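You operate a simulated robot arm through the tools that you are given. There is no shell and no other tool. Be economical: measure what you need, move in short steps, check, and stop when the job is done.

The job below is to be done with a simulated two-armed robot. You get a single attempt, and the scene is never put back.

JOB
Turn the red switch ON, raise the film roll to BENCH and carry its cradle onto the vice bench.
Fine: the roll stays in the roll cradle; leave the black switch at STOP.

It is judged by the outcome, as a careful person would: the job done as asked, and still so three seconds after it is handed in. It fails if anything else is knocked over, pushed out of place, dropped, spilled or broken.

ROBOT AND FRAMES
Two 6-joint arms with two-finger parallel grippers on one trunk, on a base that drives. Base frame: it is fixed to the floor where the robot stands at the start and does not move with it; the origin is under the middle of the robot, x ahead of it, y to its left, z up. Units: mm, degrees, N and s.
The left shoulder is at the start at [60, 187, 1197], the right one opposite. Places, roughly: black switch [600, 200, 900]; blue crate [1250, 1750, 250]; lift shelf [500, -500, 700]; red switch [600, 0, 900]; top of the vice bench [800, 600, 900]. Payload 1.57 kg a hand.
The tool frame of a hand sits at the grasp point between the pads (the TCP): z along the fingers, y along the line on which they close. The tips reach 30 mm beyond it. The gripper opens to 110 mm. The fingers are 24 mm wide and 12 mm thick; the gripper's body (48 by 112 mm) begins 78 mm behind the TCP.
Orientation is told as [roll, pitch, yaw] about the base's x, y, z axes, in that order, counted from this pose: with the fingers straight down and closing along the base's y, the tool's x points along the base's -x, its y along +y and its z along -z.

CONTROLS
- The arms move only by the tool step_arm. It takes "left_series", "right_series" or both (then of equal length, played together; a hand with none holds still); each is a list of rows, each a list of 7 numbers: the shift along the tool's x, y, z in mm, then the turn, a rotation vector about the tool's x, y, z in degrees, then the gripper command, from -1 (fully open) to 1 (shut), values between in proportion. In form: [[x, y, z, rx, ry, rz, grip], ...]. A call has 1 to 10 rows; each row shifts and turns the commanded pose from where the row before left it, along the tool's axes as they then stand. A row lasts 0.2 s, in which the tool goes at most 50 mm and 8.6 degrees; a call with a longer step from one row to the next is refused whole, and so is a gripper value outside its range. A pose out of reach is approached as far as the arm can. The call stops where the force on the tool passes 40 N (or 10 N more than at its start, if that is more) or the arm is blocked; 0.2 s more then pass. Each finger travels about 153 mm/s and halts on what it meets, pressing with about 24 N; the grip force reading is that of the motor and also rises with nothing between the fingers. The clock runs only during rows and for 0.2 s after the last one: add rows that do not move to give the fingers time. It gives the time, the measured TCP pose, the force on the tool (base axes), the opening and the grip force at its end, in the units of the frame above (readings bear some noise), with the torque about the TCP (base axes, N m) and any sound that the robot's microphone picked up, and new pictures: "show" is both (left out), scene, wrist or none (wrist: the cameras of the hands that moved).
- Cameras (640 x 400 px; columns grow to the right, rows downward): "scene" is now at [6.7, -28.6, 1731.6]; the picture's right is [-0.39, -0.92, 0.00], its down [-0.77, 0.32, -0.56] and it looks along [0.52, -0.22, -0.83] (base axes); focal length 280 px, centre (320, 200). "left" rides on the left gripper at [70, -16, -141] in its tool frame; the picture's right is [0.23, 0.97, 0.00], its down [-0.86, 0.20, -0.48] and it looks along [-0.47, 0.11, 0.88] (tool axes); focal length 222 px, centre (320, 200). "right" rides on the right gripper at [70, 16, -141] in its tool frame; the picture's right is [-0.23, 0.97, 0.00], its down [-0.86, -0.20, -0.48] and it looks along [-0.47, -0.11, 0.88] (tool axes); focal length 222 px, centre (320, 200). There is no depth. A picture from a camera that has moved, and an enlarged one, comes with that camera's place and axes in the base frame and with its lens.
- move_column(by): slides the trunk up (or, below 0, down) by that many mm; the arms and the scene camera ride with it, the base frame stays. It gives what a move gives, with no picture.
- drive_base(legs): drives the robot by 1 to 6 legs, each [ahead, left, turn to the left] in mm, mm and degrees, along the robot's own axes; the way and the turn of a leg run together, so that a leg with both is an arc; at most 1500 mm and 180 degrees a leg. The arms and the cameras ride along, it lands a little off, and it stops where it bumps. It gives what a move gives, and a new picture of the scene camera.
- pan_tilt(pan, tilt): turns the head with the scene camera to pan (to the left, within 86 degrees either way) and tilt (down, from -29 to 69), counted from straight ahead of the robot. It gives what a move gives, and a new picture of the scene camera.
- inspect(camera, box): a new picture of the part [left, top, right, bottom] of that camera's present view, enlarged. No time passes.
- finish_job(): hands the job in; it is judged then, once.

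Go step by step. Nothing tells you exact positions but the pictures and the camera data: compare them with the known pose of the tool, close in by small moves and look again before you grip or let go. The budget is 120 turns and 260 pictures, counting those below and the enlarged ones. Unless the task says otherwise, let go and move clear before handing in, and close with one line.

The tools are called after ">>>" as a command line: name --argument value ..., lists and objects as JSON in quotes. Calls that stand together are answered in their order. step_arm: Moves the arms, as the interface text tells. Its arguments: {"type":"object","properties":{"left_series":{"type":"array"},"right_series":{"type":"array"},"show":{"type":"string","enum":["both","scene","wrist","none"]}},"required":[]} The other tools are called the same way: move_column (by) slides the trunk up or down; drive_base (legs) drives the base; pan_tilt (pan, tilt) turns the head that bears the scene camera; inspect (camera, box) takes an enlarged picture of a part of a camera's view; finish_job () hands the job in.

At the start:

```text
time_s: 0.0
left_tcp_pos: [401.0, 221.4, 1255.0]
left_tcp_rot: [0.1, 0.0, 0.1]
left_wrist_force: [0.5, 0.8, 0.0]
left_moment: [0.01, -0.04, -0.01]
left_grip_width: 110.0
left_gripper_force: 0.1
right_tcp_pos: [454.9, -114.6, 1183.0]
right_tcp_rot: [0.0, 0.0, 0.0]
right_wrist_force: [0.2, 0.4, 0.1]
right_moment: [-0.01, 0.04, 0.0]
right_grip_width: 110.2
right_gripper_force: 0.1
trunk travel left (down, up): [-825.0, 165.0]
robot x, y, heading: [2.4, -0.2, 0.4]
head pan, tilt: [-22.7, 56.0]
```

scene: 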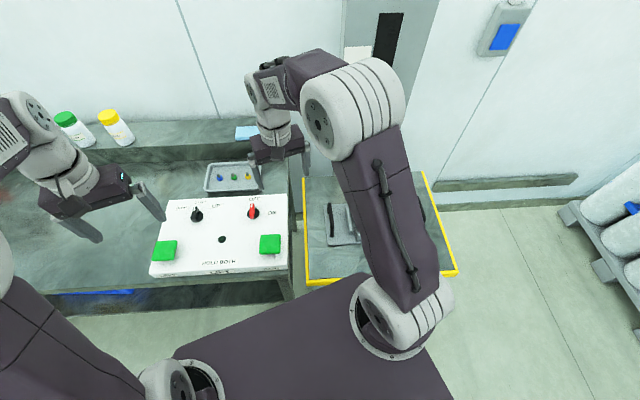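
right: 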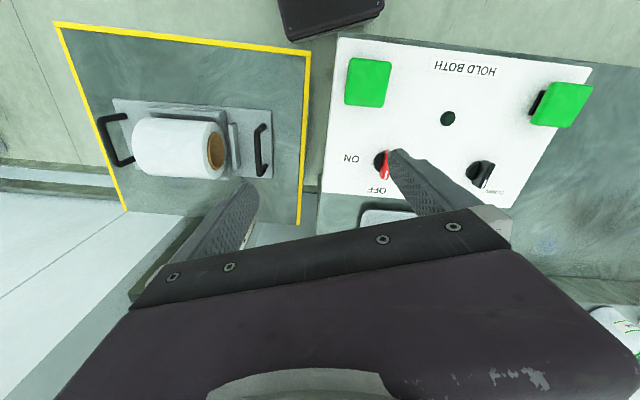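
left: 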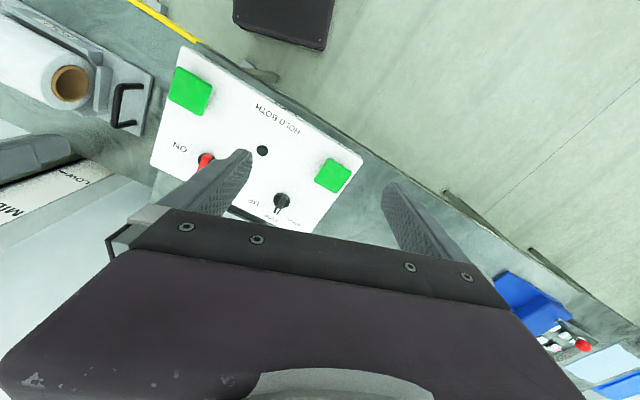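

I see the control panel (red and black switches, two green "hold both" buttons), and the lift shelf with the film roll in a two-handled cradle. I'll look closer at the panel and the shelf.

>>> inspect --camera "scene" --box '[140, 150, 300, 290]'

>>> inspect --camera "right" --box '[320, 30, 600, 220]'

>>> inspect --camera "right" --box '[50, 20, 320, 230]'

>>> pan_tilt --pan 0 --tilt 30

>>> pan_tilt --pan -45 --tilt 35

>>> pan_tilt --pan 45 --tilt 45

```text
2.86 times, centred on (220, 220) of scene
camera zoom: at [6.7, -28.6, 1731.6], right [-0.39, -0.92, 0.0], down [-0.77, 0.32, -0.56], along [0.52, -0.22, -0.83], focal length 800 px, centre (606, 143)
```

zoom: 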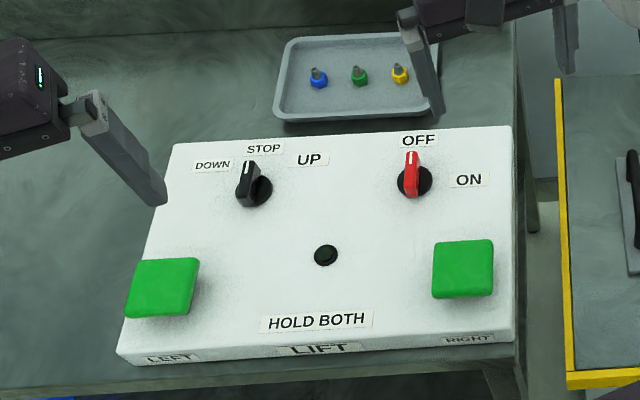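

```text
2.11 times, centred on (460, 125) of right
camera zoom: at [385.0, -97.5, 1326.1], right [0.23, 0.97, 0.0], down [0.86, -0.2, 0.48], along [0.47, -0.11, -0.88], focal length 468 px, centre (25, 358)
```

zoom: 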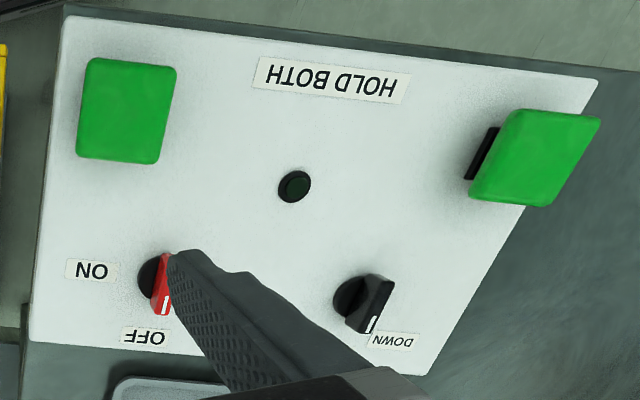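

```text
1.90 times, centred on (185, 125) of right
camera zoom: at [385.0, -97.5, 1326.1], right [0.23, 0.97, 0.0], down [0.86, -0.2, 0.48], along [0.47, -0.11, -0.88], focal length 423 px, centre (577, 343)
```

zoom: 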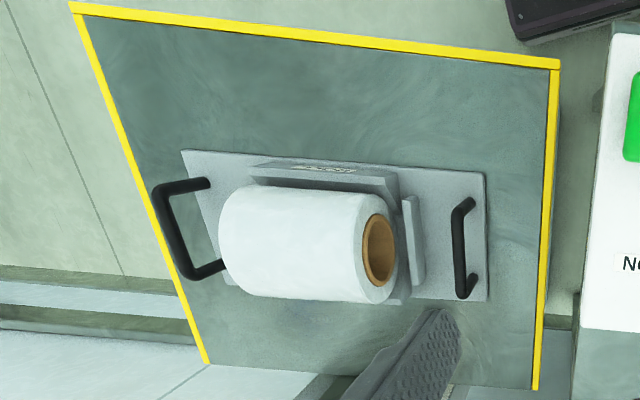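

```text
time_s: 0.9
left_tcp_pos: [399.8, 219.8, 1254.4]
left_tcp_rot: [0.1, -0.1, 0.2]
left_wrist_force: [1.3, 0.0, 0.4]
left_moment: [0.0, 0.0, -0.03]
left_grip_width: 109.9
left_gripper_force: 0.0
right_tcp_pos: [454.8, -114.7, 1184.0]
right_tcp_rot: [0.0, 0.0, 0.0]
right_wrist_force: [0.2, 0.3, 0.7]
right_moment: [0.01, 0.0, 0.02]
right_grip_width: 109.9
right_gripper_force: 0.1
trunk travel left (down, up): [-825.0, 165.0]
robot x, y, heading: [3.6, 0.6, -0.2]
head pan, tilt: [0.0, 30.0]
camera scene: at [31.5, -1.3, 1768.8], right [0.0, -1.0, 0.0], down [-0.5, 0.0, -0.87], along [0.87, 0.0, -0.5], focal length 280 px, centre (320, 200)
```

scene: 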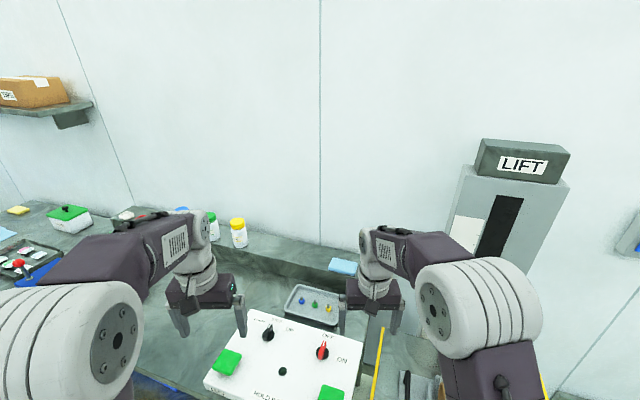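

```text
time_s: 2.0
left_tcp_pos: [400.0, 221.2, 1254.3]
left_tcp_rot: [0.0, -0.1, 0.1]
left_wrist_force: [-0.8, -0.1, 0.1]
left_moment: [-0.04, 0.0, 0.01]
left_grip_width: 110.0
left_gripper_force: 0.1
right_tcp_pos: [453.8, -113.1, 1183.3]
right_tcp_rot: [-0.1, -0.1, 0.0]
right_wrist_force: [-0.6, 0.3, 0.3]
right_moment: [0.03, 0.0, -0.04]
right_grip_width: 110.2
right_gripper_force: 0.1
trunk travel left (down, up): [-825.0, 165.0]
robot x, y, heading: [-2.8, 0.9, -0.1]
head pan, tilt: [-45.0, 35.0]
camera scene: at [3.5, -63.3, 1761.1], right [-0.71, -0.71, 0.0], down [-0.41, 0.41, -0.82], along [0.58, -0.58, -0.57], focal length 280 px, centre (320, 200)
```

scene: 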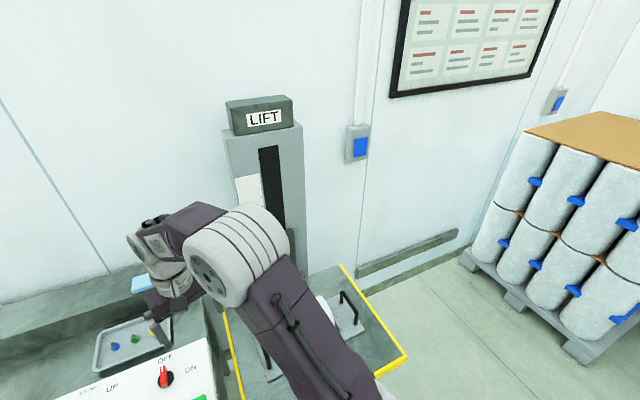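

```text
time_s: 3.7
left_tcp_pos: [401.6, 219.8, 1254.1]
left_tcp_rot: [0.0, 0.0, 0.1]
left_wrist_force: [0.4, -0.2, -0.8]
left_moment: [0.0, 0.01, -0.02]
left_grip_width: 109.9
left_gripper_force: 0.1
right_tcp_pos: [454.5, -114.1, 1183.4]
right_tcp_rot: [0.0, 0.0, 0.0]
right_wrist_force: [0.6, -0.3, 0.3]
right_moment: [0.03, 0.02, 0.02]
right_grip_width: 109.8
right_gripper_force: 0.0
trunk travel left (down, up): [-825.0, 165.0]
robot x, y, heading: [1.2, -1.3, -0.1]
head pan, tilt: [45.0, 45.0]
camera scene: at [-1.3, 56.3, 1746.3], right [0.71, -0.71, 0.0], down [-0.5, -0.5, -0.71], along [0.5, 0.5, -0.71], focal length 280 px, centre (320, 200)
```

scene: 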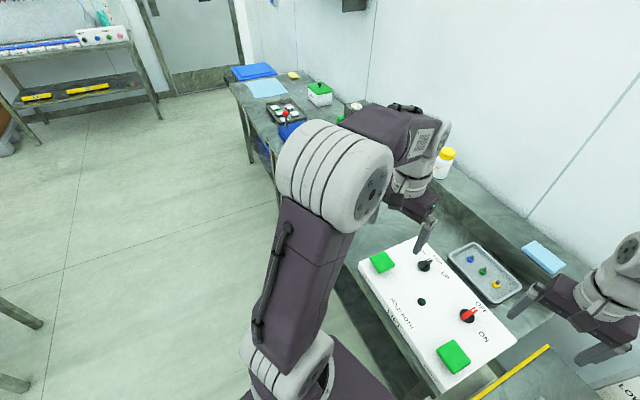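

Red is at OFF and black appears to be at STOP; the vice bench is the long table to the left. I'll bring the right hand above the red switch for a closer look.

>>> step_arm --right_series '[[-15, 25, 30, 0, 0, 0, -1], [-15, 25, 30, 0, 0, 0, -1], [-15, 25, 30, 0, 0, 0, -1], [-15, 25, 10, 0, 0, 0, -1], [0, 0, 0, 0, 0, 0, -1]]'

```text
time_s: 4.9
left_tcp_pos: [400.8, 219.7, 1255.0]
left_tcp_rot: [0.1, 0.0, 0.2]
left_wrist_force: [0.3, -0.1, -0.8]
left_moment: [-0.01, 0.02, 0.0]
left_grip_width: 109.9
left_gripper_force: 0.1
right_tcp_pos: [513.5, -13.9, 1082.8]
right_tcp_rot: [0.0, 0.0, -0.1]
right_wrist_force: [-0.1, 0.4, -0.9]
right_moment: [0.08, 0.0, 0.01]
right_grip_width: 110.0
right_gripper_force: 0.1
trunk travel left (down, up): [-825.0, 165.0]
robot x, y, heading: [5.1, 1.5, -0.2]
head pan, tilt: [45.0, 45.0]
camera scene: at [-1.6, 56.1, 1746.3], right [0.71, -0.71, 0.0], down [-0.5, -0.5, -0.71], along [0.5, 0.5, -0.71], focal length 280 px, centre (320, 200)
camera right: at [443.6, 2.1, 1225.5], right [0.23, 0.97, 0.0], down [0.86, -0.2, 0.48], along [0.47, -0.11, -0.88], focal length 222 px, centre (320, 200)
```

scene: 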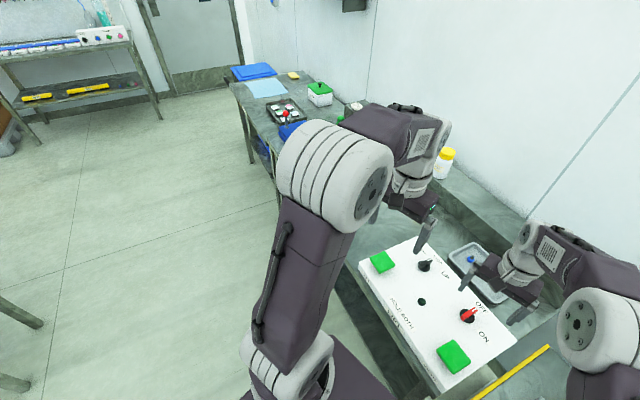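
right: 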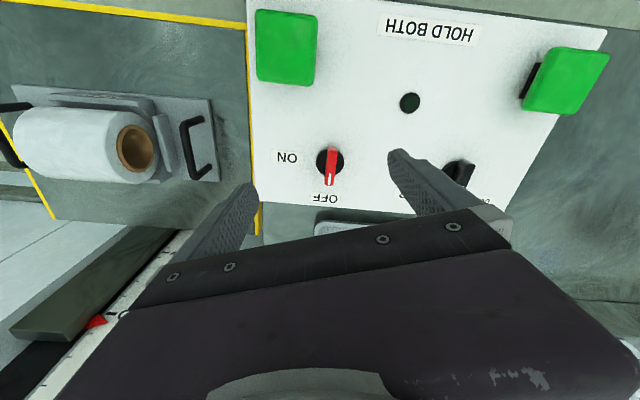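

The red knob's base seems to be near [556, -9, 900]. I move above it and look again.

>>> step_arm --right_series '[[-20, 2, 30, 0, 0, 0, -1], [-20, 2, 30, 0, 0, 0, -1], [0, 0, 30, 0, 0, 0, -0.4], [0, 0, 20, 0, 0, 0, -0.4], [0, 0, 0, 0, 0, 0, -0.4]]'

>>> pan_tilt --pan 0 --tilt 45

```text
time_s: 6.1
left_tcp_pos: [400.2, 219.4, 1254.1]
left_tcp_rot: [-0.1, 0.0, 0.2]
left_wrist_force: [0.2, -0.6, 0.3]
left_moment: [0.03, 0.02, 0.02]
left_grip_width: 110.0
left_gripper_force: 0.1
right_tcp_pos: [553.3, -8.1, 973.3]
right_tcp_rot: [-0.1, 0.1, 0.0]
right_wrist_force: [-0.7, -0.3, -0.4]
right_moment: [0.01, 0.03, 0.02]
right_grip_width: 76.8
right_gripper_force: 0.1
trunk travel left (down, up): [-825.0, 165.0]
robot x, y, heading: [2.0, 4.0, 0.1]
head pan, tilt: [45.0, 45.0]
camera scene: at [-0.9, 56.3, 1746.3], right [0.71, -0.71, 0.0], down [-0.5, -0.5, -0.71], along [0.5, 0.5, -0.71], focal length 280 px, centre (320, 200)
camera right: at [484.0, 7.0, 1115.0], right [0.23, 0.97, 0.0], down [0.86, -0.2, 0.48], along [0.47, -0.11, -0.88], focal length 222 px, centre (320, 200)
```

scene: 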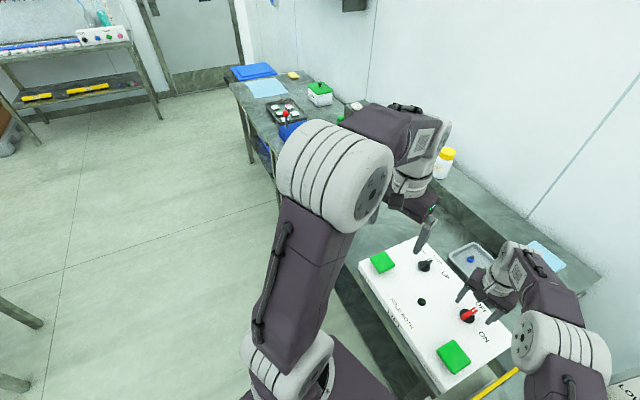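
right: 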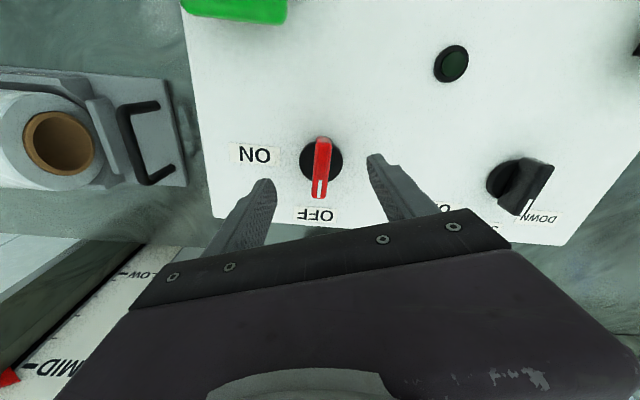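

```text
time_s: 7.2
left_tcp_pos: [401.2, 219.1, 1254.9]
left_tcp_rot: [0.0, 0.0, 0.1]
left_wrist_force: [-0.2, 0.0, 0.7]
left_moment: [0.0, 0.0, 0.01]
left_grip_width: 110.2
left_gripper_force: 0.1
right_tcp_pos: [553.7, -8.5, 973.3]
right_tcp_rot: [-0.1, 0.1, 0.0]
right_wrist_force: [0.2, 0.4, 0.4]
right_moment: [-0.03, -0.03, 0.02]
right_grip_width: 77.1
right_gripper_force: 0.1
trunk travel left (down, up): [-825.0, 165.0]
robot x, y, heading: [-0.7, 4.5, 0.3]
head pan, tilt: [0.0, 45.0]
camera scene: at [22.6, -1.0, 1746.3], right [0.0, -1.0, 0.0], down [-0.71, 0.0, -0.71], along [0.71, 0.0, -0.71], focal length 280 px, centre (320, 200)
```

scene: 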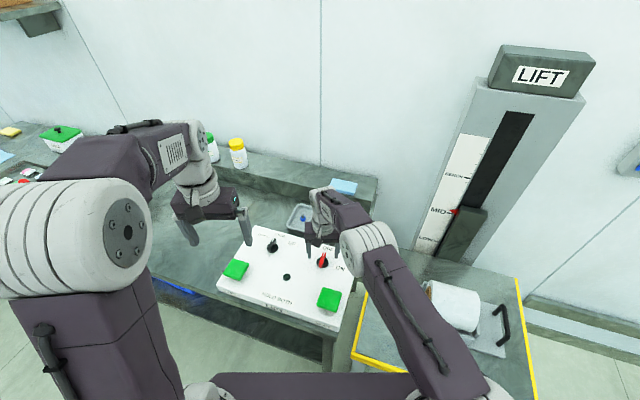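

The shelf's pointer stands at MID, and the scene camera now sees the scale. I lower the right hand over the red knob with narrowed fingers.

>>> step_arm --right_series '[[-3, 0, 10, 0, 0, 0, -0.1], [0, 0, 10, 0, 0, 0, 0.2], [0, 0, 8, 0, 0, 0, 0.2], [0, 0, 0, 0, 0, 0, 0.2]]' --show "wrist"

>>> inspect --camera "scene" --box '[220, 180, 400, 310]'

```text
time_s: 8.2
left_tcp_pos: [401.5, 219.5, 1254.3]
left_tcp_rot: [0.0, 0.0, 0.1]
left_wrist_force: [-0.3, 0.4, 0.2]
left_moment: [0.01, 0.0, -0.03]
left_grip_width: 109.7
left_gripper_force: 0.0
right_tcp_pos: [556.8, -9.7, 945.2]
right_tcp_rot: [0.0, -0.1, 0.0]
right_wrist_force: [0.2, 0.1, 0.4]
right_moment: [0.01, 0.05, -0.01]
right_grip_width: 43.8
right_gripper_force: 0.1
trunk travel left (down, up): [-825.0, 165.0]
robot x, y, heading: [0.0, 3.4, 0.2]
head pan, tilt: [0.0, 45.0]
camera right: at [486.8, 6.6, 1088.0], right [0.23, 0.97, 0.0], down [0.86, -0.2, 0.48], along [0.47, -0.11, -0.88], focal length 222 px, centre (320, 200)
```

right: 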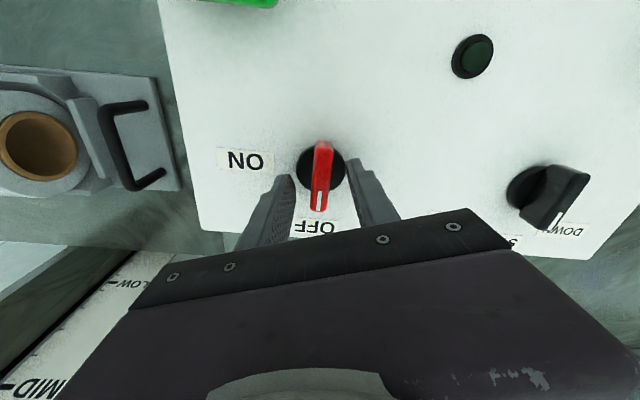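

```text
3.08 times, centred on (310, 245) of scene
camera zoom: at [22.5, -1.1, 1746.3], right [0.0, -1.0, 0.0], down [-0.71, 0.0, -0.71], along [0.71, 0.0, -0.71], focal length 862 px, centre (351, 62)
```

zoom: 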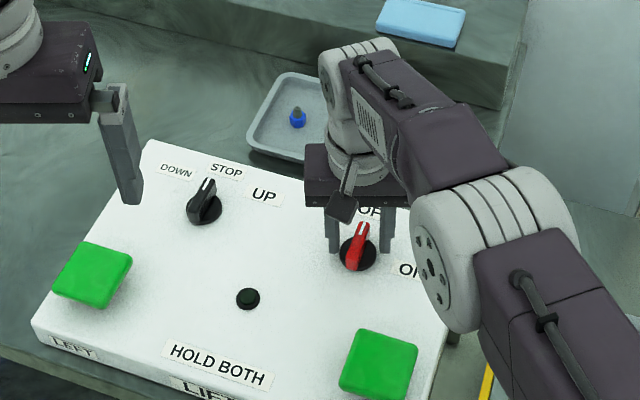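

The fingers straddle the red handle; it lies some 4 mm nearer than the TCP. I correct, lower slightly and close.

>>> step_arm --right_series '[[4, 2, 4, 0, 0, 0, 0.2], [0, 0, 5, 0, 0, 0, 0.2], [0, 0, 0, 0, 0, 0, 0.6], [0, 0, 0, 0, 0, 0, 1], [0, 0, 0, 0, 0, 0, 1]]' --show "wrist"

```text
time_s: 9.4
left_tcp_pos: [399.8, 219.7, 1254.4]
left_tcp_rot: [0.1, 0.0, 0.1]
left_wrist_force: [-0.2, -0.3, -0.1]
left_moment: [-0.02, -0.01, -0.02]
left_grip_width: 110.2
left_gripper_force: 0.0
right_tcp_pos: [553.0, -8.8, 935.6]
right_tcp_rot: [0.1, 0.1, -0.1]
right_wrist_force: [-1.1, -1.6, -2.1]
right_moment: [0.08, 0.2, -0.82]
right_grip_width: 22.3
right_gripper_force: 35.2
trunk travel left (down, up): [-825.0, 165.0]
robot x, y, heading: [-0.3, 0.1, -0.1]
head pan, tilt: [0.0, 45.0]
camera right: at [484.0, 8.0, 1078.9], right [0.23, 0.97, 0.0], down [0.86, -0.2, 0.48], along [0.47, -0.11, -0.88], focal length 222 px, centre (320, 200)
```

right: 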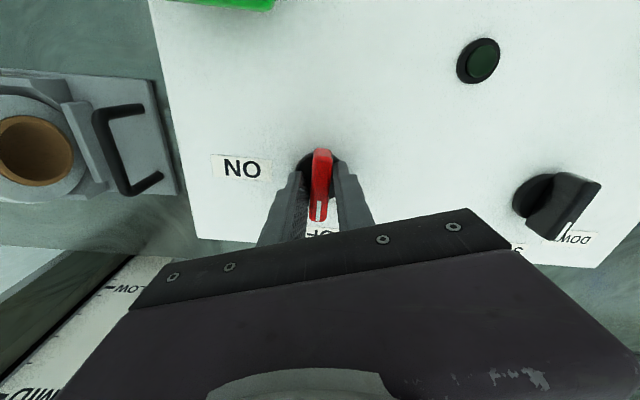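

The handle is gripped. I turn clockwise (seen from above) toward ON and watch the torque.

>>> step_arm --right_series '[[0, 0, 0, 0, 0, 8, 1], [0, 0, 0, 0, 0, 8, 1], [0, 0, 0, 0, 0, 8, 1], [0, 0, 0, 0, 0, 8, 1], [0, 0, 0, 0, 0, 8, 1]]' --show "wrist"

```text
time_s: 10.6
left_tcp_pos: [400.0, 217.3, 1255.1]
left_tcp_rot: [0.1, 0.0, 0.2]
left_wrist_force: [-0.1, 0.3, 0.4]
left_moment: [-0.01, 0.02, 0.0]
left_grip_width: 109.9
left_gripper_force: 0.0
right_tcp_pos: [554.2, -9.6, 935.9]
right_tcp_rot: [0.0, 0.0, -40.1]
right_wrist_force: [-1.5, -8.5, -4.2]
right_moment: [-0.32, -0.56, 0.04]
right_grip_width: 13.9
right_gripper_force: 29.8
trunk travel left (down, up): [-825.0, 165.0]
robot x, y, heading: [2.6, 0.6, -0.1]
head pan, tilt: [0.0, 45.0]
camera right: at [511.2, 48.2, 1079.0], right [0.8, 0.6, 0.0], down [0.53, -0.7, 0.48], along [0.29, -0.38, -0.88], focal length 222 px, centre (320, 200)
```

right: 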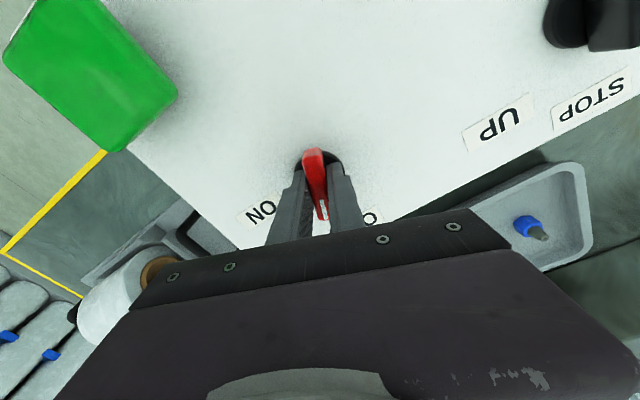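

It turns with the hand. ON lies further on; I keep turning.

>>> step_arm --right_series '[[0, 0, 0, 0, 0, 8, 1], [0, 0, 0, 0, 0, 8, 1], [0, 0, 0, 0, 0, 8, 1], [0, 0, 0, 0, 0, 0, 1]]' --show "wrist"

```text
time_s: 11.6
left_tcp_pos: [401.2, 219.4, 1254.6]
left_tcp_rot: [0.2, 0.0, 0.1]
left_wrist_force: [-1.0, 0.2, -0.3]
left_moment: [0.0, -0.01, 0.01]
left_grip_width: 109.8
left_gripper_force: 0.1
right_tcp_pos: [553.8, -9.7, 935.6]
right_tcp_rot: [0.0, 0.1, -64.1]
right_wrist_force: [-2.3, -11.0, -4.3]
right_moment: [-0.85, -0.41, 0.04]
right_grip_width: 14.0
right_gripper_force: 30.5
trunk travel left (down, up): [-825.0, 165.0]
robot x, y, heading: [-0.1, -1.6, 0.3]
head pan, tilt: [0.0, 45.0]
camera right: at [537.7, 60.1, 1079.1], right [0.98, 0.22, 0.0], down [0.19, -0.86, 0.48], along [0.1, -0.47, -0.88], focal length 222 px, centre (320, 200)
```

right: 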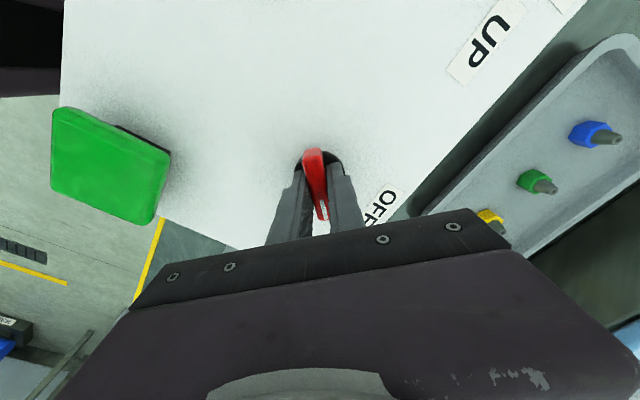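

Still turning freely at 64°; I continue toward 90°.

>>> step_arm --right_series '[[0, 0, 0, 0, 0, 8, 1], [0, 0, 0, 0, 0, 8, 1], [0, 0, 0, 0, 0, 8, 1], [0, 0, 0, 0, 0, 0, 1]]'

```text
time_s: 12.6
left_tcp_pos: [400.2, 218.5, 1255.1]
left_tcp_rot: [0.2, 0.0, 0.1]
left_wrist_force: [-0.2, -0.1, 0.0]
left_moment: [0.01, 0.02, -0.02]
left_grip_width: 109.9
left_gripper_force: 0.0
right_tcp_pos: [551.5, -9.4, 936.6]
right_tcp_rot: [-0.2, 0.1, -88.1]
right_wrist_force: [-4.5, -12.5, -3.6]
right_moment: [-0.51, -0.06, 0.01]
right_grip_width: 13.9
right_gripper_force: 29.6
trunk travel left (down, up): [-825.0, 165.0]
robot x, y, heading: [2.8, 0.2, 0.2]
head pan, tilt: [0.0, 45.0]
heard: click
camera scene: at [21.7, -4.6, 1746.3], right [0.0, -1.0, 0.0], down [-0.71, 0.0, -0.71], along [0.71, 0.0, -0.71], focal length 280 px, centre (320, 200)
camera right: at [566.7, 60.2, 1079.1], right [0.98, -0.2, 0.0], down [-0.17, -0.86, 0.48], along [-0.09, -0.47, -0.88], focal length 222 px, centre (320, 200)
```

scene: 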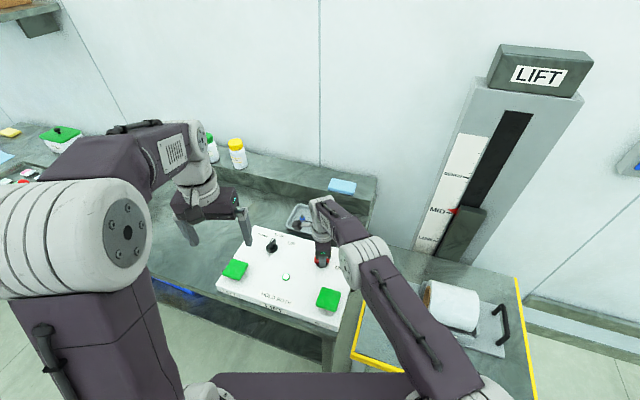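
right: 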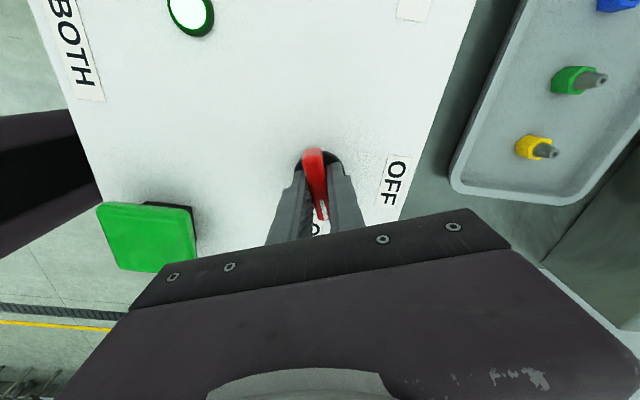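

A click was heard and the panel lamp lit. The panel is yawed about -18°, so full ON may be a little further; I turn a bit more, feeling for the stop.

>>> step_arm --right_series '[[0, 0, 0, 0, 0, 7, 1], [0, 0, 0, 0, 0, 7, 1], [0, 0, 0, 0, 0, 0, 1]]' --show "wrist"

```text
time_s: 13.4
left_tcp_pos: [399.1, 218.0, 1255.6]
left_tcp_rot: [0.2, -0.1, 0.2]
left_wrist_force: [-0.6, 0.6, -0.6]
left_moment: [0.0, -0.01, 0.0]
left_grip_width: 110.4
left_gripper_force: 0.0
right_tcp_pos: [552.6, -9.3, 935.7]
right_tcp_rot: [-0.1, 0.1, -102.2]
right_wrist_force: [-12.1, -13.6, -10.6]
right_moment: [0.3, -0.33, -0.05]
right_grip_width: 14.1
right_gripper_force: 29.8
trunk travel left (down, up): [-825.0, 165.0]
robot x, y, heading: [1.8, 1.4, -0.3]
head pan, tilt: [0.0, 45.0]
camera right: at [583.0, 54.8, 1079.0], right [0.9, -0.43, 0.0], down [-0.37, -0.8, 0.48], along [-0.21, -0.43, -0.88], focal length 222 px, centre (320, 200)
```

right: 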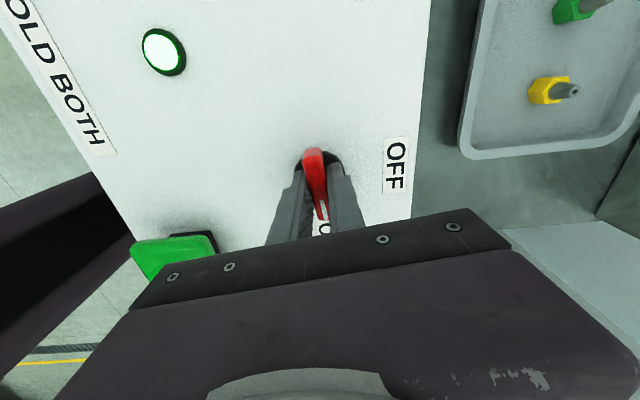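

Red is ON. I release it and lift away, while the left hand goes above the black switch, estimated near [612, 174, 900], turned to match its -18° pointer.

>>> step_arm --right_series '[[0, 0, 0, 0, 0, 0, 0.2], [0, 0, 0, 0, 0, 0, 0.2], [0, 0, -25, 0, 0, 0, 0.2], [0, 0, -25, 0, 0, 0, 0.2], [0, 0, -25, 0, 0, 0, 0.2], [0, 0, -20, 0, 0, -8, 0.2], [0, 0, 0, 0, 0, -8, 0.2], [0, 0, 0, 0, 0, -8, 0.2], [0, 0, 0, 0, 0, -8, 0.2]]' --left_series '[[-32, -7.5, 36, 0, 0, 0, -0.4], [-32, -7.5, 36, 0, 0, 0, -0.4], [-32, -7.5, 36, 0, 0, 0, -0.4], [-32, -7.5, 36, 0, 0, 0, -0.4], [-32, -7.5, 36, 0, 0, 0, -0.4], [-32, -7.5, 36, 0, 0, 0, -0.4], [-20, 0, 10, 0, 0, 6, 0], [0, 0, 20, 0, 0, 6, 0], [0, 0, 10, 0, 0, 6, 0]]'

```text
time_s: 15.4
left_tcp_pos: [597.2, 175.4, 997.4]
left_tcp_rot: [0.1, 0.0, -18.0]
left_wrist_force: [0.6, 0.5, -0.9]
left_moment: [0.01, 0.02, 0.0]
left_grip_width: 55.1
left_gripper_force: 0.0
left hand out of reach, approached as far as the arm can: row 7
right_tcp_pos: [555.4, -8.0, 1031.4]
right_tcp_rot: [0.0, 0.0, -69.9]
right_wrist_force: [0.4, 0.8, 0.4]
right_moment: [-0.01, 0.03, 0.02]
right_grip_width: 43.8
right_gripper_force: 0.0
trunk travel left (down, up): [-825.0, 165.0]
robot x, y, heading: [-0.7, -0.9, 0.1]
head pan, tilt: [0.0, 45.0]
camera scene: at [24.0, -0.8, 1746.3], right [0.0, -1.0, 0.0], down [-0.71, 0.0, -0.71], along [0.71, 0.0, -0.71], focal length 280 px, centre (320, 200)
camera right: at [546.4, 63.6, 1174.2], right [0.99, 0.12, 0.0], down [0.11, -0.87, 0.48], along [0.06, -0.48, -0.88], focal length 222 px, centre (320, 200)
camera left: at [526.1, 182.1, 1139.5], right [0.09, 1.0, 0.0], down [0.88, -0.07, 0.48], along [0.48, -0.04, -0.88], focal length 222 px, centre (320, 200)
```

scene: 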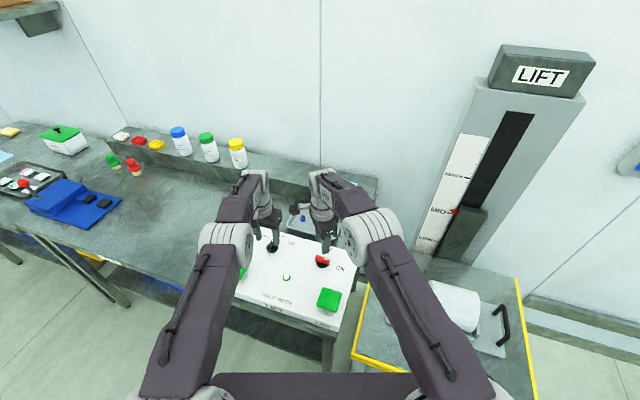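
right: 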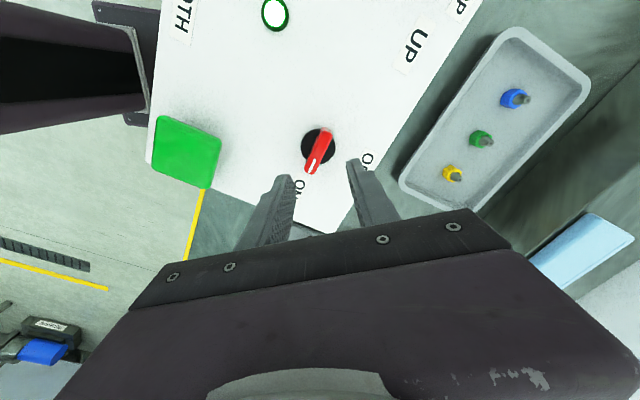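
left: 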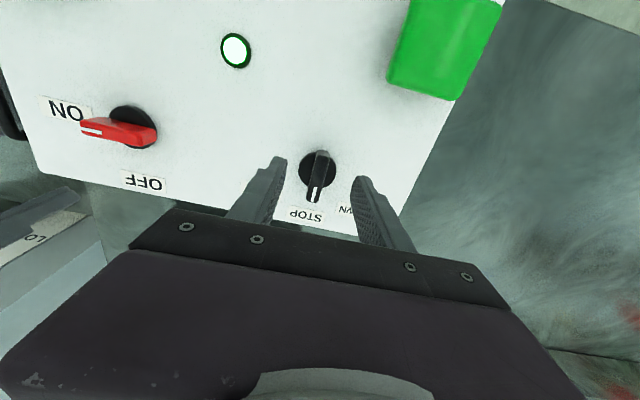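

The red pointer clearly shows ON. The black knob lies at about [616, 172], just beyond the left arm's reach, so I check the clearance in front of the base before edging forward.

>>> pan_tilt --pan 0 --tilt 69

>>> pan_tilt --pan 40 --tilt 69

```text
time_s: 16.3
left_tcp_pos: [596.2, 177.0, 998.1]
left_tcp_rot: [-0.1, 0.0, -18.0]
left_wrist_force: [0.2, 1.0, -1.0]
left_moment: [0.04, 0.03, -0.01]
left_grip_width: 55.0
left_gripper_force: 0.0
right_tcp_pos: [554.4, -8.4, 1031.8]
right_tcp_rot: [0.0, 0.0, -69.9]
right_wrist_force: [0.2, -0.5, -0.5]
right_moment: [0.07, 0.01, -0.01]
right_grip_width: 44.0
right_gripper_force: 0.1
trunk travel left (down, up): [-825.0, 165.0]
robot x, y, heading: [2.2, -2.7, 0.2]
head pan, tilt: [0.0, 68.8]
camera scene: at [-3.1, -1.2, 1717.5], right [0.0, -1.0, 0.0], down [-0.93, 0.0, -0.36], along [0.36, 0.0, -0.93], focal length 280 px, centre (320, 200)
```

scene: 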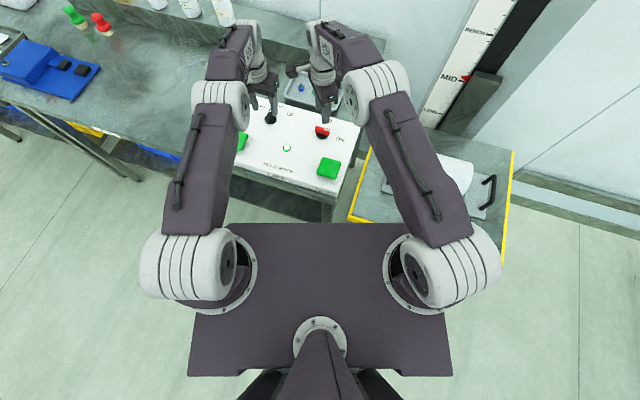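

```text
time_s: 17.3
left_tcp_pos: [597.5, 176.2, 998.2]
left_tcp_rot: [0.1, -0.1, -17.9]
left_wrist_force: [-0.6, -0.1, -0.5]
left_moment: [-0.02, 0.03, -0.05]
left_grip_width: 55.1
left_gripper_force: 0.0
right_tcp_pos: [553.9, -7.4, 1031.2]
right_tcp_rot: [-0.1, -0.1, -70.2]
right_wrist_force: [-0.3, 0.1, 0.7]
right_moment: [-0.03, 0.02, 0.02]
right_grip_width: 43.9
right_gripper_force: 0.0
trunk travel left (down, up): [-825.0, 165.0]
robot x, y, heading: [-1.2, 0.8, 0.2]
head pan, tilt: [40.0, 68.8]
camera scene: at [-15.9, 34.7, 1717.4], right [0.64, -0.77, 0.0], down [-0.71, -0.6, -0.36], along [0.28, 0.23, -0.93], focal length 280 px, centre (320, 200)
```

scene: 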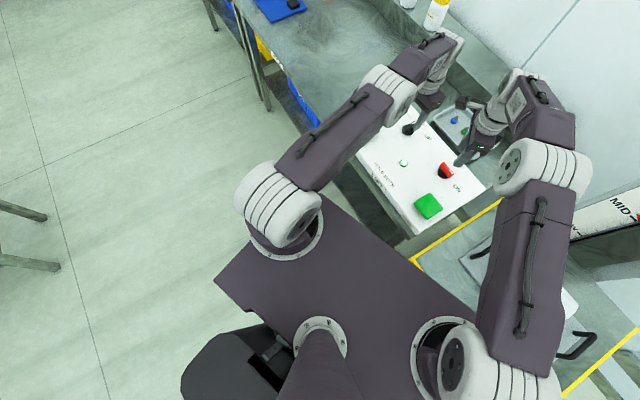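

There is ample room ahead of the base (its front is ~150 mm from the axis, the bench edge at ~310). I drive forward 60 mm.

>>> drive_base --legs '[[60, 0, 0]]'

>>> pan_tilt --pan -10 --tilt 50

>>> step_arm --left_series '[[20, -7, 15, 0, 0, 0, 0], [20, -7, 15, 0, 0, 0, 0], [0, 0, 0, 0, 0, 0, 0]]' --right_series '[[15, 0, 0, 0, 0, -8, 0.2], [0, 0, 0, 0, 0, -8, 0.2], [0, 0, 0, 0, 0, -8, 0.2]]'

```text
time_s: 18.3
left_tcp_pos: [650.7, 175.5, 1002.2]
left_tcp_rot: [0.1, -0.3, -17.9]
left_wrist_force: [-0.7, 0.0, -0.2]
left_moment: [-0.02, -0.04, 0.01]
left_grip_width: 54.8
left_gripper_force: 0.1
right_tcp_pos: [609.9, -8.1, 1035.0]
right_tcp_rot: [0.3, -0.1, -69.9]
right_wrist_force: [-0.5, 0.8, 0.5]
right_moment: [0.03, -0.05, 0.01]
right_grip_width: 44.1
right_gripper_force: 0.0
trunk travel left (down, up): [-825.0, 165.0]
robot x, y, heading: [60.9, 0.5, -0.0]
head pan, tilt: [40.0, 68.8]
camera scene: at [35.6, 34.6, 1717.4], right [0.64, -0.77, 0.0], down [-0.71, -0.6, -0.37], along [0.28, 0.23, -0.93], focal length 280 px, centre (320, 200)
```

scene: 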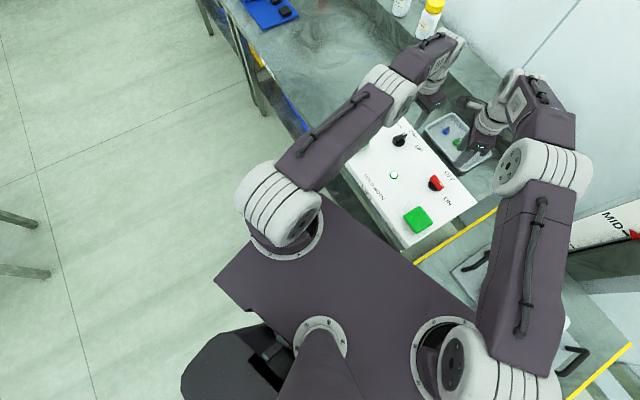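

```text
time_s: 19.5
left_tcp_pos: [655.3, 174.5, 999.1]
left_tcp_rot: [0.1, 0.0, -17.9]
left_wrist_force: [-0.1, 0.1, 0.7]
left_moment: [0.01, 0.0, 0.02]
left_grip_width: 55.0
left_gripper_force: 0.1
right_tcp_pos: [613.1, -8.2, 1032.4]
right_tcp_rot: [0.0, -0.1, -69.9]
right_wrist_force: [-0.6, -1.2, 0.1]
right_moment: [-0.04, -0.04, 0.02]
right_grip_width: 44.0
right_gripper_force: 0.0
trunk travel left (down, up): [-825.0, 165.0]
robot x, y, heading: [59.6, -1.8, 0.1]
head pan, tilt: [-10.0, 50.0]
camera scene: at [75.7, -14.5, 1739.4], right [-0.17, -0.98, 0.0], down [-0.75, 0.13, -0.64], along [0.63, -0.11, -0.77], focal length 280 px, centre (320, 200)
```

scene: 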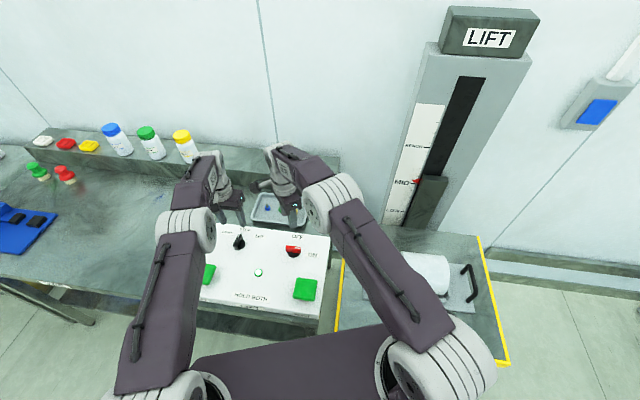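

```text
time_s: 20.3
left_tcp_pos: [614.5, 174.6, 968.3]
left_tcp_rot: [0.0, 0.0, -17.9]
left_wrist_force: [-0.3, -0.8, 0.0]
left_moment: [-0.01, -0.01, 0.01]
left_grip_width: 55.2
left_gripper_force: 0.1
right_tcp_pos: [609.7, 6.0, 1031.8]
right_tcp_rot: [0.0, 0.0, -45.9]
right_wrist_force: [0.6, -1.4, -0.3]
right_moment: [0.0, -0.02, 0.04]
right_grip_width: 44.0
right_gripper_force: 0.0
trunk travel left (down, up): [-825.0, 165.0]
robot x, y, heading: [63.6, -0.1, -0.1]
head pan, tilt: [-10.0, 50.0]
camera scene: at [78.1, -14.8, 1739.3], right [-0.17, -0.98, 0.0], down [-0.75, 0.13, -0.64], along [0.63, -0.11, -0.77], focal length 280 px, centre (320, 200)
camera right: at [572.8, 67.2, 1174.3], right [0.86, 0.51, 0.0], down [0.45, -0.75, 0.48], along [0.25, -0.41, -0.88], focal length 222 px, centre (320, 200)
camera left: at [543.8, 180.7, 1110.7], right [0.08, 1.0, 0.0], down [0.88, -0.07, 0.48], along [0.48, -0.04, -0.88], focal length 222 px, centre (320, 200)
```

scene: 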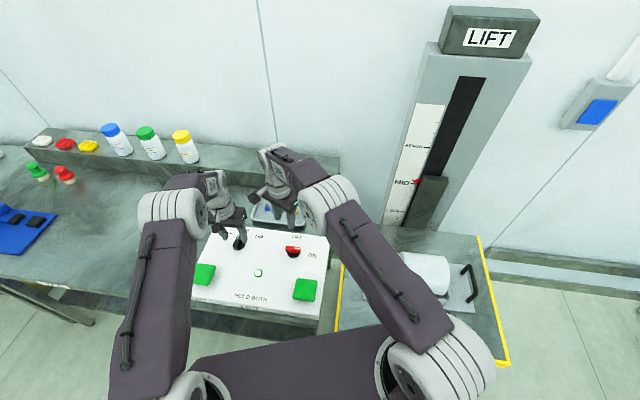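
right: 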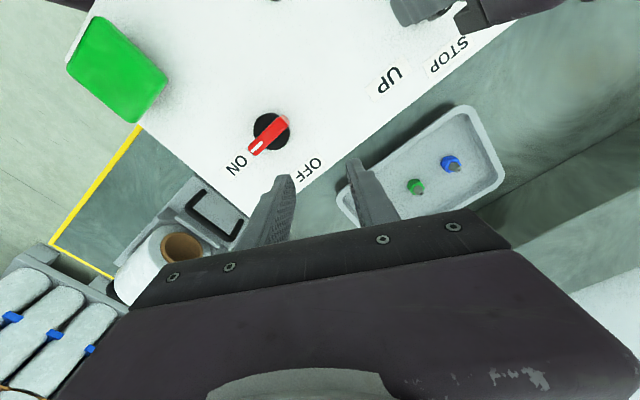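
left: 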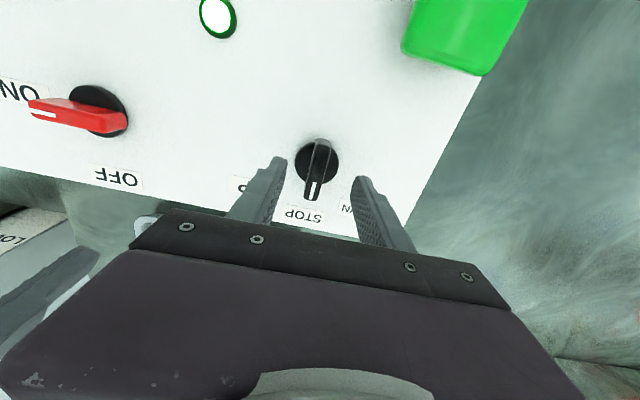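

Black knob at about [616, 171.5]. I align, lower and grip it.

>>> step_arm --left_series '[[-2.4, -2.4, 10, 0, 0, 0, 0], [0, 0, 12, 0, 0, 0, 0.2], [0, 0, 11, 0, 0, 0, 0.2], [0, 0, 0, 0, 0, 0, 0.6], [0, 0, 0, 0, 0, 0, 1], [0, 0, 0, 0, 0, 0, 1]]' --show "wrist"

```text
time_s: 21.7
left_tcp_pos: [615.9, 172.1, 935.3]
left_tcp_rot: [0.0, 0.1, -17.8]
left_wrist_force: [-0.4, -2.9, -1.9]
left_moment: [-0.59, -0.09, 0.0]
left_grip_width: 14.0
left_gripper_force: 30.2
right_tcp_pos: [608.4, 4.9, 1031.5]
right_tcp_rot: [0.0, 0.0, -46.0]
right_wrist_force: [-1.3, -0.1, 0.6]
right_moment: [0.01, 0.03, -0.02]
right_grip_width: 44.1
right_gripper_force: 0.0
trunk travel left (down, up): [-825.0, 165.0]
robot x, y, heading: [57.0, 2.2, 0.2]
head pan, tilt: [-10.0, 50.0]
camera left: at [545.1, 177.1, 1077.4], right [0.08, 1.0, 0.0], down [0.88, -0.07, 0.48], along [0.48, -0.04, -0.88], focal length 222 px, centre (320, 200)
```

left: 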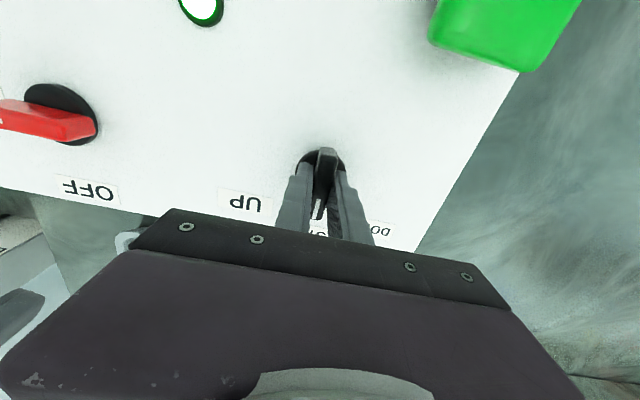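

Gripped squarely (14 mm, no twist). I turn it clockwise toward UP.

>>> step_arm --left_series '[[0, 0, 0, 0, 0, 8, 1], [0, 0, 0, 0, 0, 8, 1], [0, 0, 0, 0, 0, 8, 1], [0, 0, 0, 0, 0, 8, 1], [0, 0, 0, 0, 0, 8, 1], [0, 0, 0, 0, 0, 0, 1]]' --show "wrist"

```text
time_s: 23.1
left_tcp_pos: [615.5, 169.5, 936.1]
left_tcp_rot: [0.0, 0.1, -58.1]
left_wrist_force: [1.3, -11.6, -3.7]
left_moment: [-1.01, -0.45, 0.01]
left_grip_width: 13.8
left_gripper_force: 30.6
right_tcp_pos: [609.6, 3.9, 1030.9]
right_tcp_rot: [-0.1, 0.2, -45.9]
right_wrist_force: [0.7, -0.3, -0.9]
right_moment: [-0.01, 0.01, 0.02]
right_grip_width: 44.1
right_gripper_force: 0.0
trunk travel left (down, up): [-825.0, 165.0]
robot x, y, heading: [59.6, -3.4, 0.0]
head pan, tilt: [-10.0, 50.0]
camera left: at [564.9, 220.2, 1077.5], right [0.71, 0.71, 0.0], down [0.62, -0.62, 0.48], along [0.34, -0.34, -0.88], focal length 222 px, centre (320, 200)
```

left: 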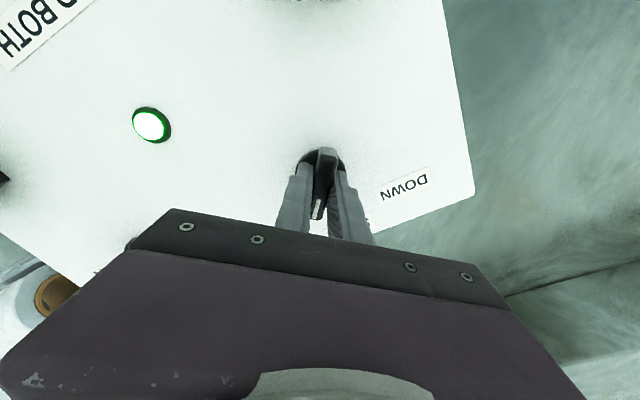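

No click yet; I turn on in small steps.

>>> step_arm --left_series '[[0, 0, 0, 0, 0, 6, 1], [0, 0, 0, 0, 0, 6, 1], [0, 0, 0, 0, 0, 0, 1]]' --show "wrist"

```text
time_s: 23.9
left_tcp_pos: [614.8, 170.2, 937.1]
left_tcp_rot: [-0.1, 0.2, -70.0]
left_wrist_force: [-2.2, -10.9, -4.0]
left_moment: [0.24, 0.21, 0.99]
left_grip_width: 15.8
left_gripper_force: 30.8
right_tcp_pos: [608.1, 4.5, 1031.4]
right_tcp_rot: [0.2, 0.1, -46.0]
right_wrist_force: [0.0, 0.5, 0.0]
right_moment: [0.02, 0.01, 0.0]
right_grip_width: 44.0
right_gripper_force: 0.0
trunk travel left (down, up): [-825.0, 165.0]
robot x, y, heading: [58.7, -1.2, 0.2]
head pan, tilt: [-10.0, 50.0]
camera left: at [576.0, 229.9, 1077.7], right [0.84, 0.55, 0.0], down [0.48, -0.74, 0.48], along [0.26, -0.4, -0.88], focal length 222 px, centre (320, 200)
```

left: 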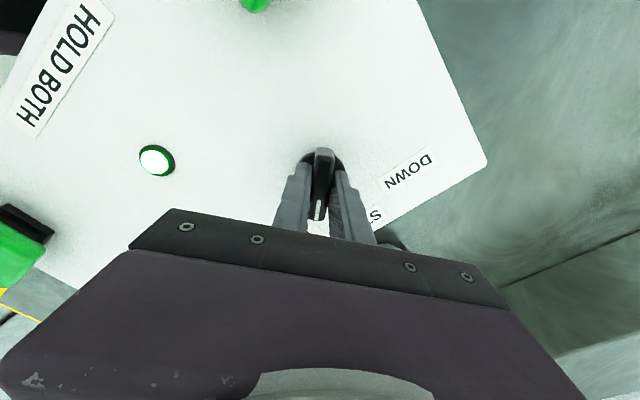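

Torque rose, so it's against the UP stop. I release, lift, and unwind both hands, to check the pointer.

>>> step_arm --left_series '[[0, 0, 0, 0, 0, 0, 0.2], [0, 0, 0, 0, 0, 0, 0.2], [0, 0, -25, 0, 0, 0, 0.2], [0, 0, -25, 0, 0, 0, 0.2], [0, 0, -25, 0, 0, 0, 0.2], [0, 0, 0, 0, 0, -8.5, 0.2], [0, 0, 0, 0, 0, -8.5, 0.2], [0, 0, 0, 0, 0, -8.5, 0.2], [0, 0, 0, 0, 0, -8.5, 0.2], [0, 0, 0, 0, 0, -8.5, 0.2]]' --right_series '[[0, 0, 0, 0, 0, -8.5, 0.2], [0, 0, 0, 0, 0, -8.5, 0.2], [0, 0, 0, 0, 0, -8.5, 0.2], [0, 0, 0, 0, 0, -8.5, 0.2], [0, 0, 0, 0, 0, -8.5, 0.2], [45, 0, 0, 0, 0, -3.5, 0.6], [45, 0, 0, 0, 0, 0, 1], [45, 0, 0, 0, 0, 0, 1], [45, 0, 0, 0, 0, 0, 1], [17, -20, 0, 0, 0, 0, 1]]'

```text
time_s: 26.1
left_tcp_pos: [614.3, 170.5, 1010.5]
left_tcp_rot: [0.1, 0.0, -27.3]
left_wrist_force: [0.3, -0.2, 0.4]
left_moment: [0.02, 0.02, -0.01]
left_grip_width: 44.2
left_gripper_force: 0.0
right_tcp_pos: [409.2, -10.9, 1029.7]
right_tcp_rot: [0.1, 0.1, 0.0]
right_wrist_force: [0.8, 0.6, 0.1]
right_moment: [0.0, -0.02, -0.01]
right_grip_width: 0.1
right_gripper_force: 22.0
trunk travel left (down, up): [-825.0, 165.0]
robot x, y, heading: [59.9, 3.0, -0.2]
head pan, tilt: [-10.0, 50.0]
camera scene: at [76.5, -16.0, 1739.4], right [-0.17, -0.98, 0.0], down [-0.75, 0.13, -0.64], along [0.63, -0.11, -0.77], focal length 280 px, centre (320, 200)
camera right: at [339.8, 4.7, 1172.2], right [0.23, 0.97, 0.0], down [0.85, -0.2, 0.48], along [0.47, -0.11, -0.88], focal length 222 px, centre (320, 200)
camera left: at [545.9, 188.1, 1152.6], right [0.24, 0.97, 0.0], down [0.85, -0.22, 0.48], along [0.46, -0.12, -0.88], focal length 222 px, centre (320, 200)
```

scene: 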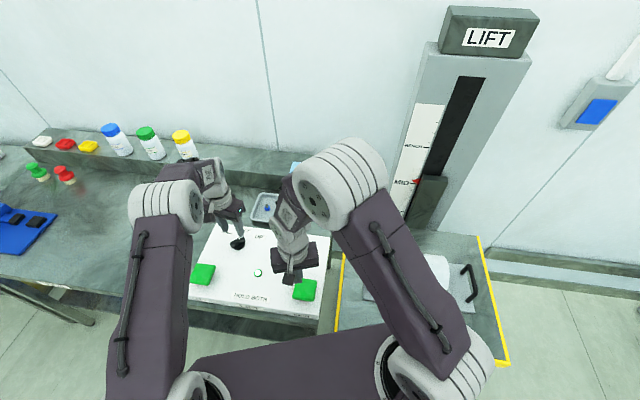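
right: 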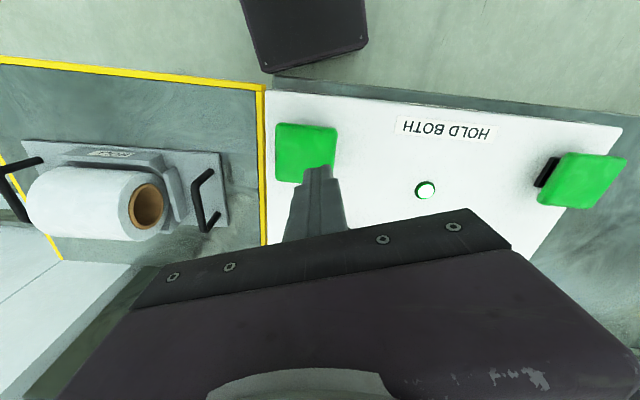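
left: 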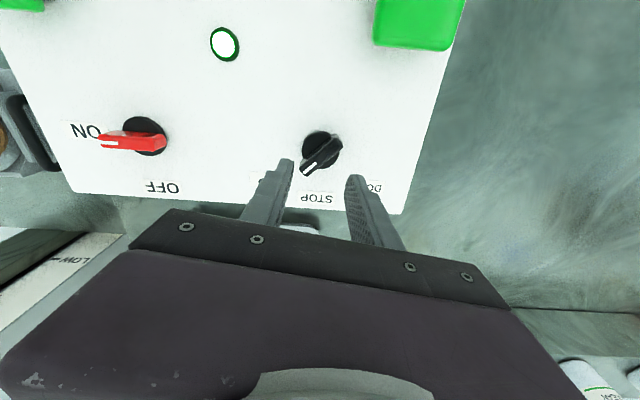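

The black pointer now leans toward UP. I'll verify it enlarged, and bring both hands (closed) over the green buttons: right near [410, -29], left near [520, 286].

>>> inspect --camera "left" --box '[230, 100, 410, 215]'

>>> step_arm --left_series '[[0, 0, 0, 0, 0, -8.5, 0.6], [0, 0, 0, 0, 0, -8.5, 1], [0, 0, 0, 0, 0, -8.5, 1], [30, 39, 0, 0, 0, -1.8, 1], [30, 39, 0, 0, 0, 0, 1], [34, 38, 0, 0, 0, 0, 1], [0, 0, 20, 0, 0, 0, 1]]' --right_series '[[0, -18, 0, 0, 0, 0, 1], [0, 0, 20, 0, 0, 0, 1], [0, 0, 20, 0, 0, 0, 1], [0, 0, 0, 0, 0, 0, 1], [0, 0, 0, 0, 0, 0, 1], [0, 0, 0, 0, 0, 0, 1], [0, 0, 0, 0, 0, 0, 1]]'

```text
3.48 times, centred on (320, 158) of left
camera zoom: at [545.9, 188.1, 1152.6], right [0.24, 0.97, 0.0], down [0.85, -0.22, 0.48], along [0.46, -0.12, -0.88], focal length 773 px, centre (320, 348)
```

zoom: 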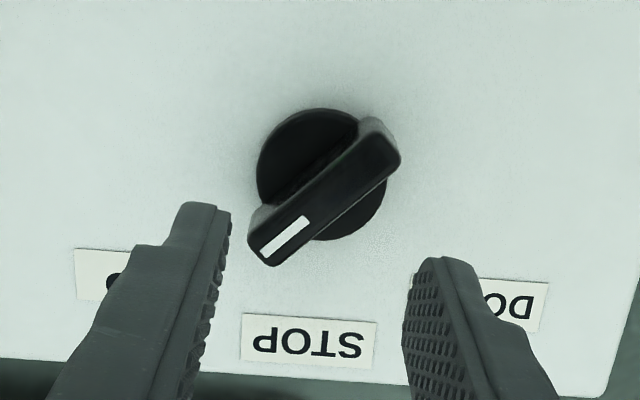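

```text
refused: row 6 steps farther than a row can; nothing moved
```

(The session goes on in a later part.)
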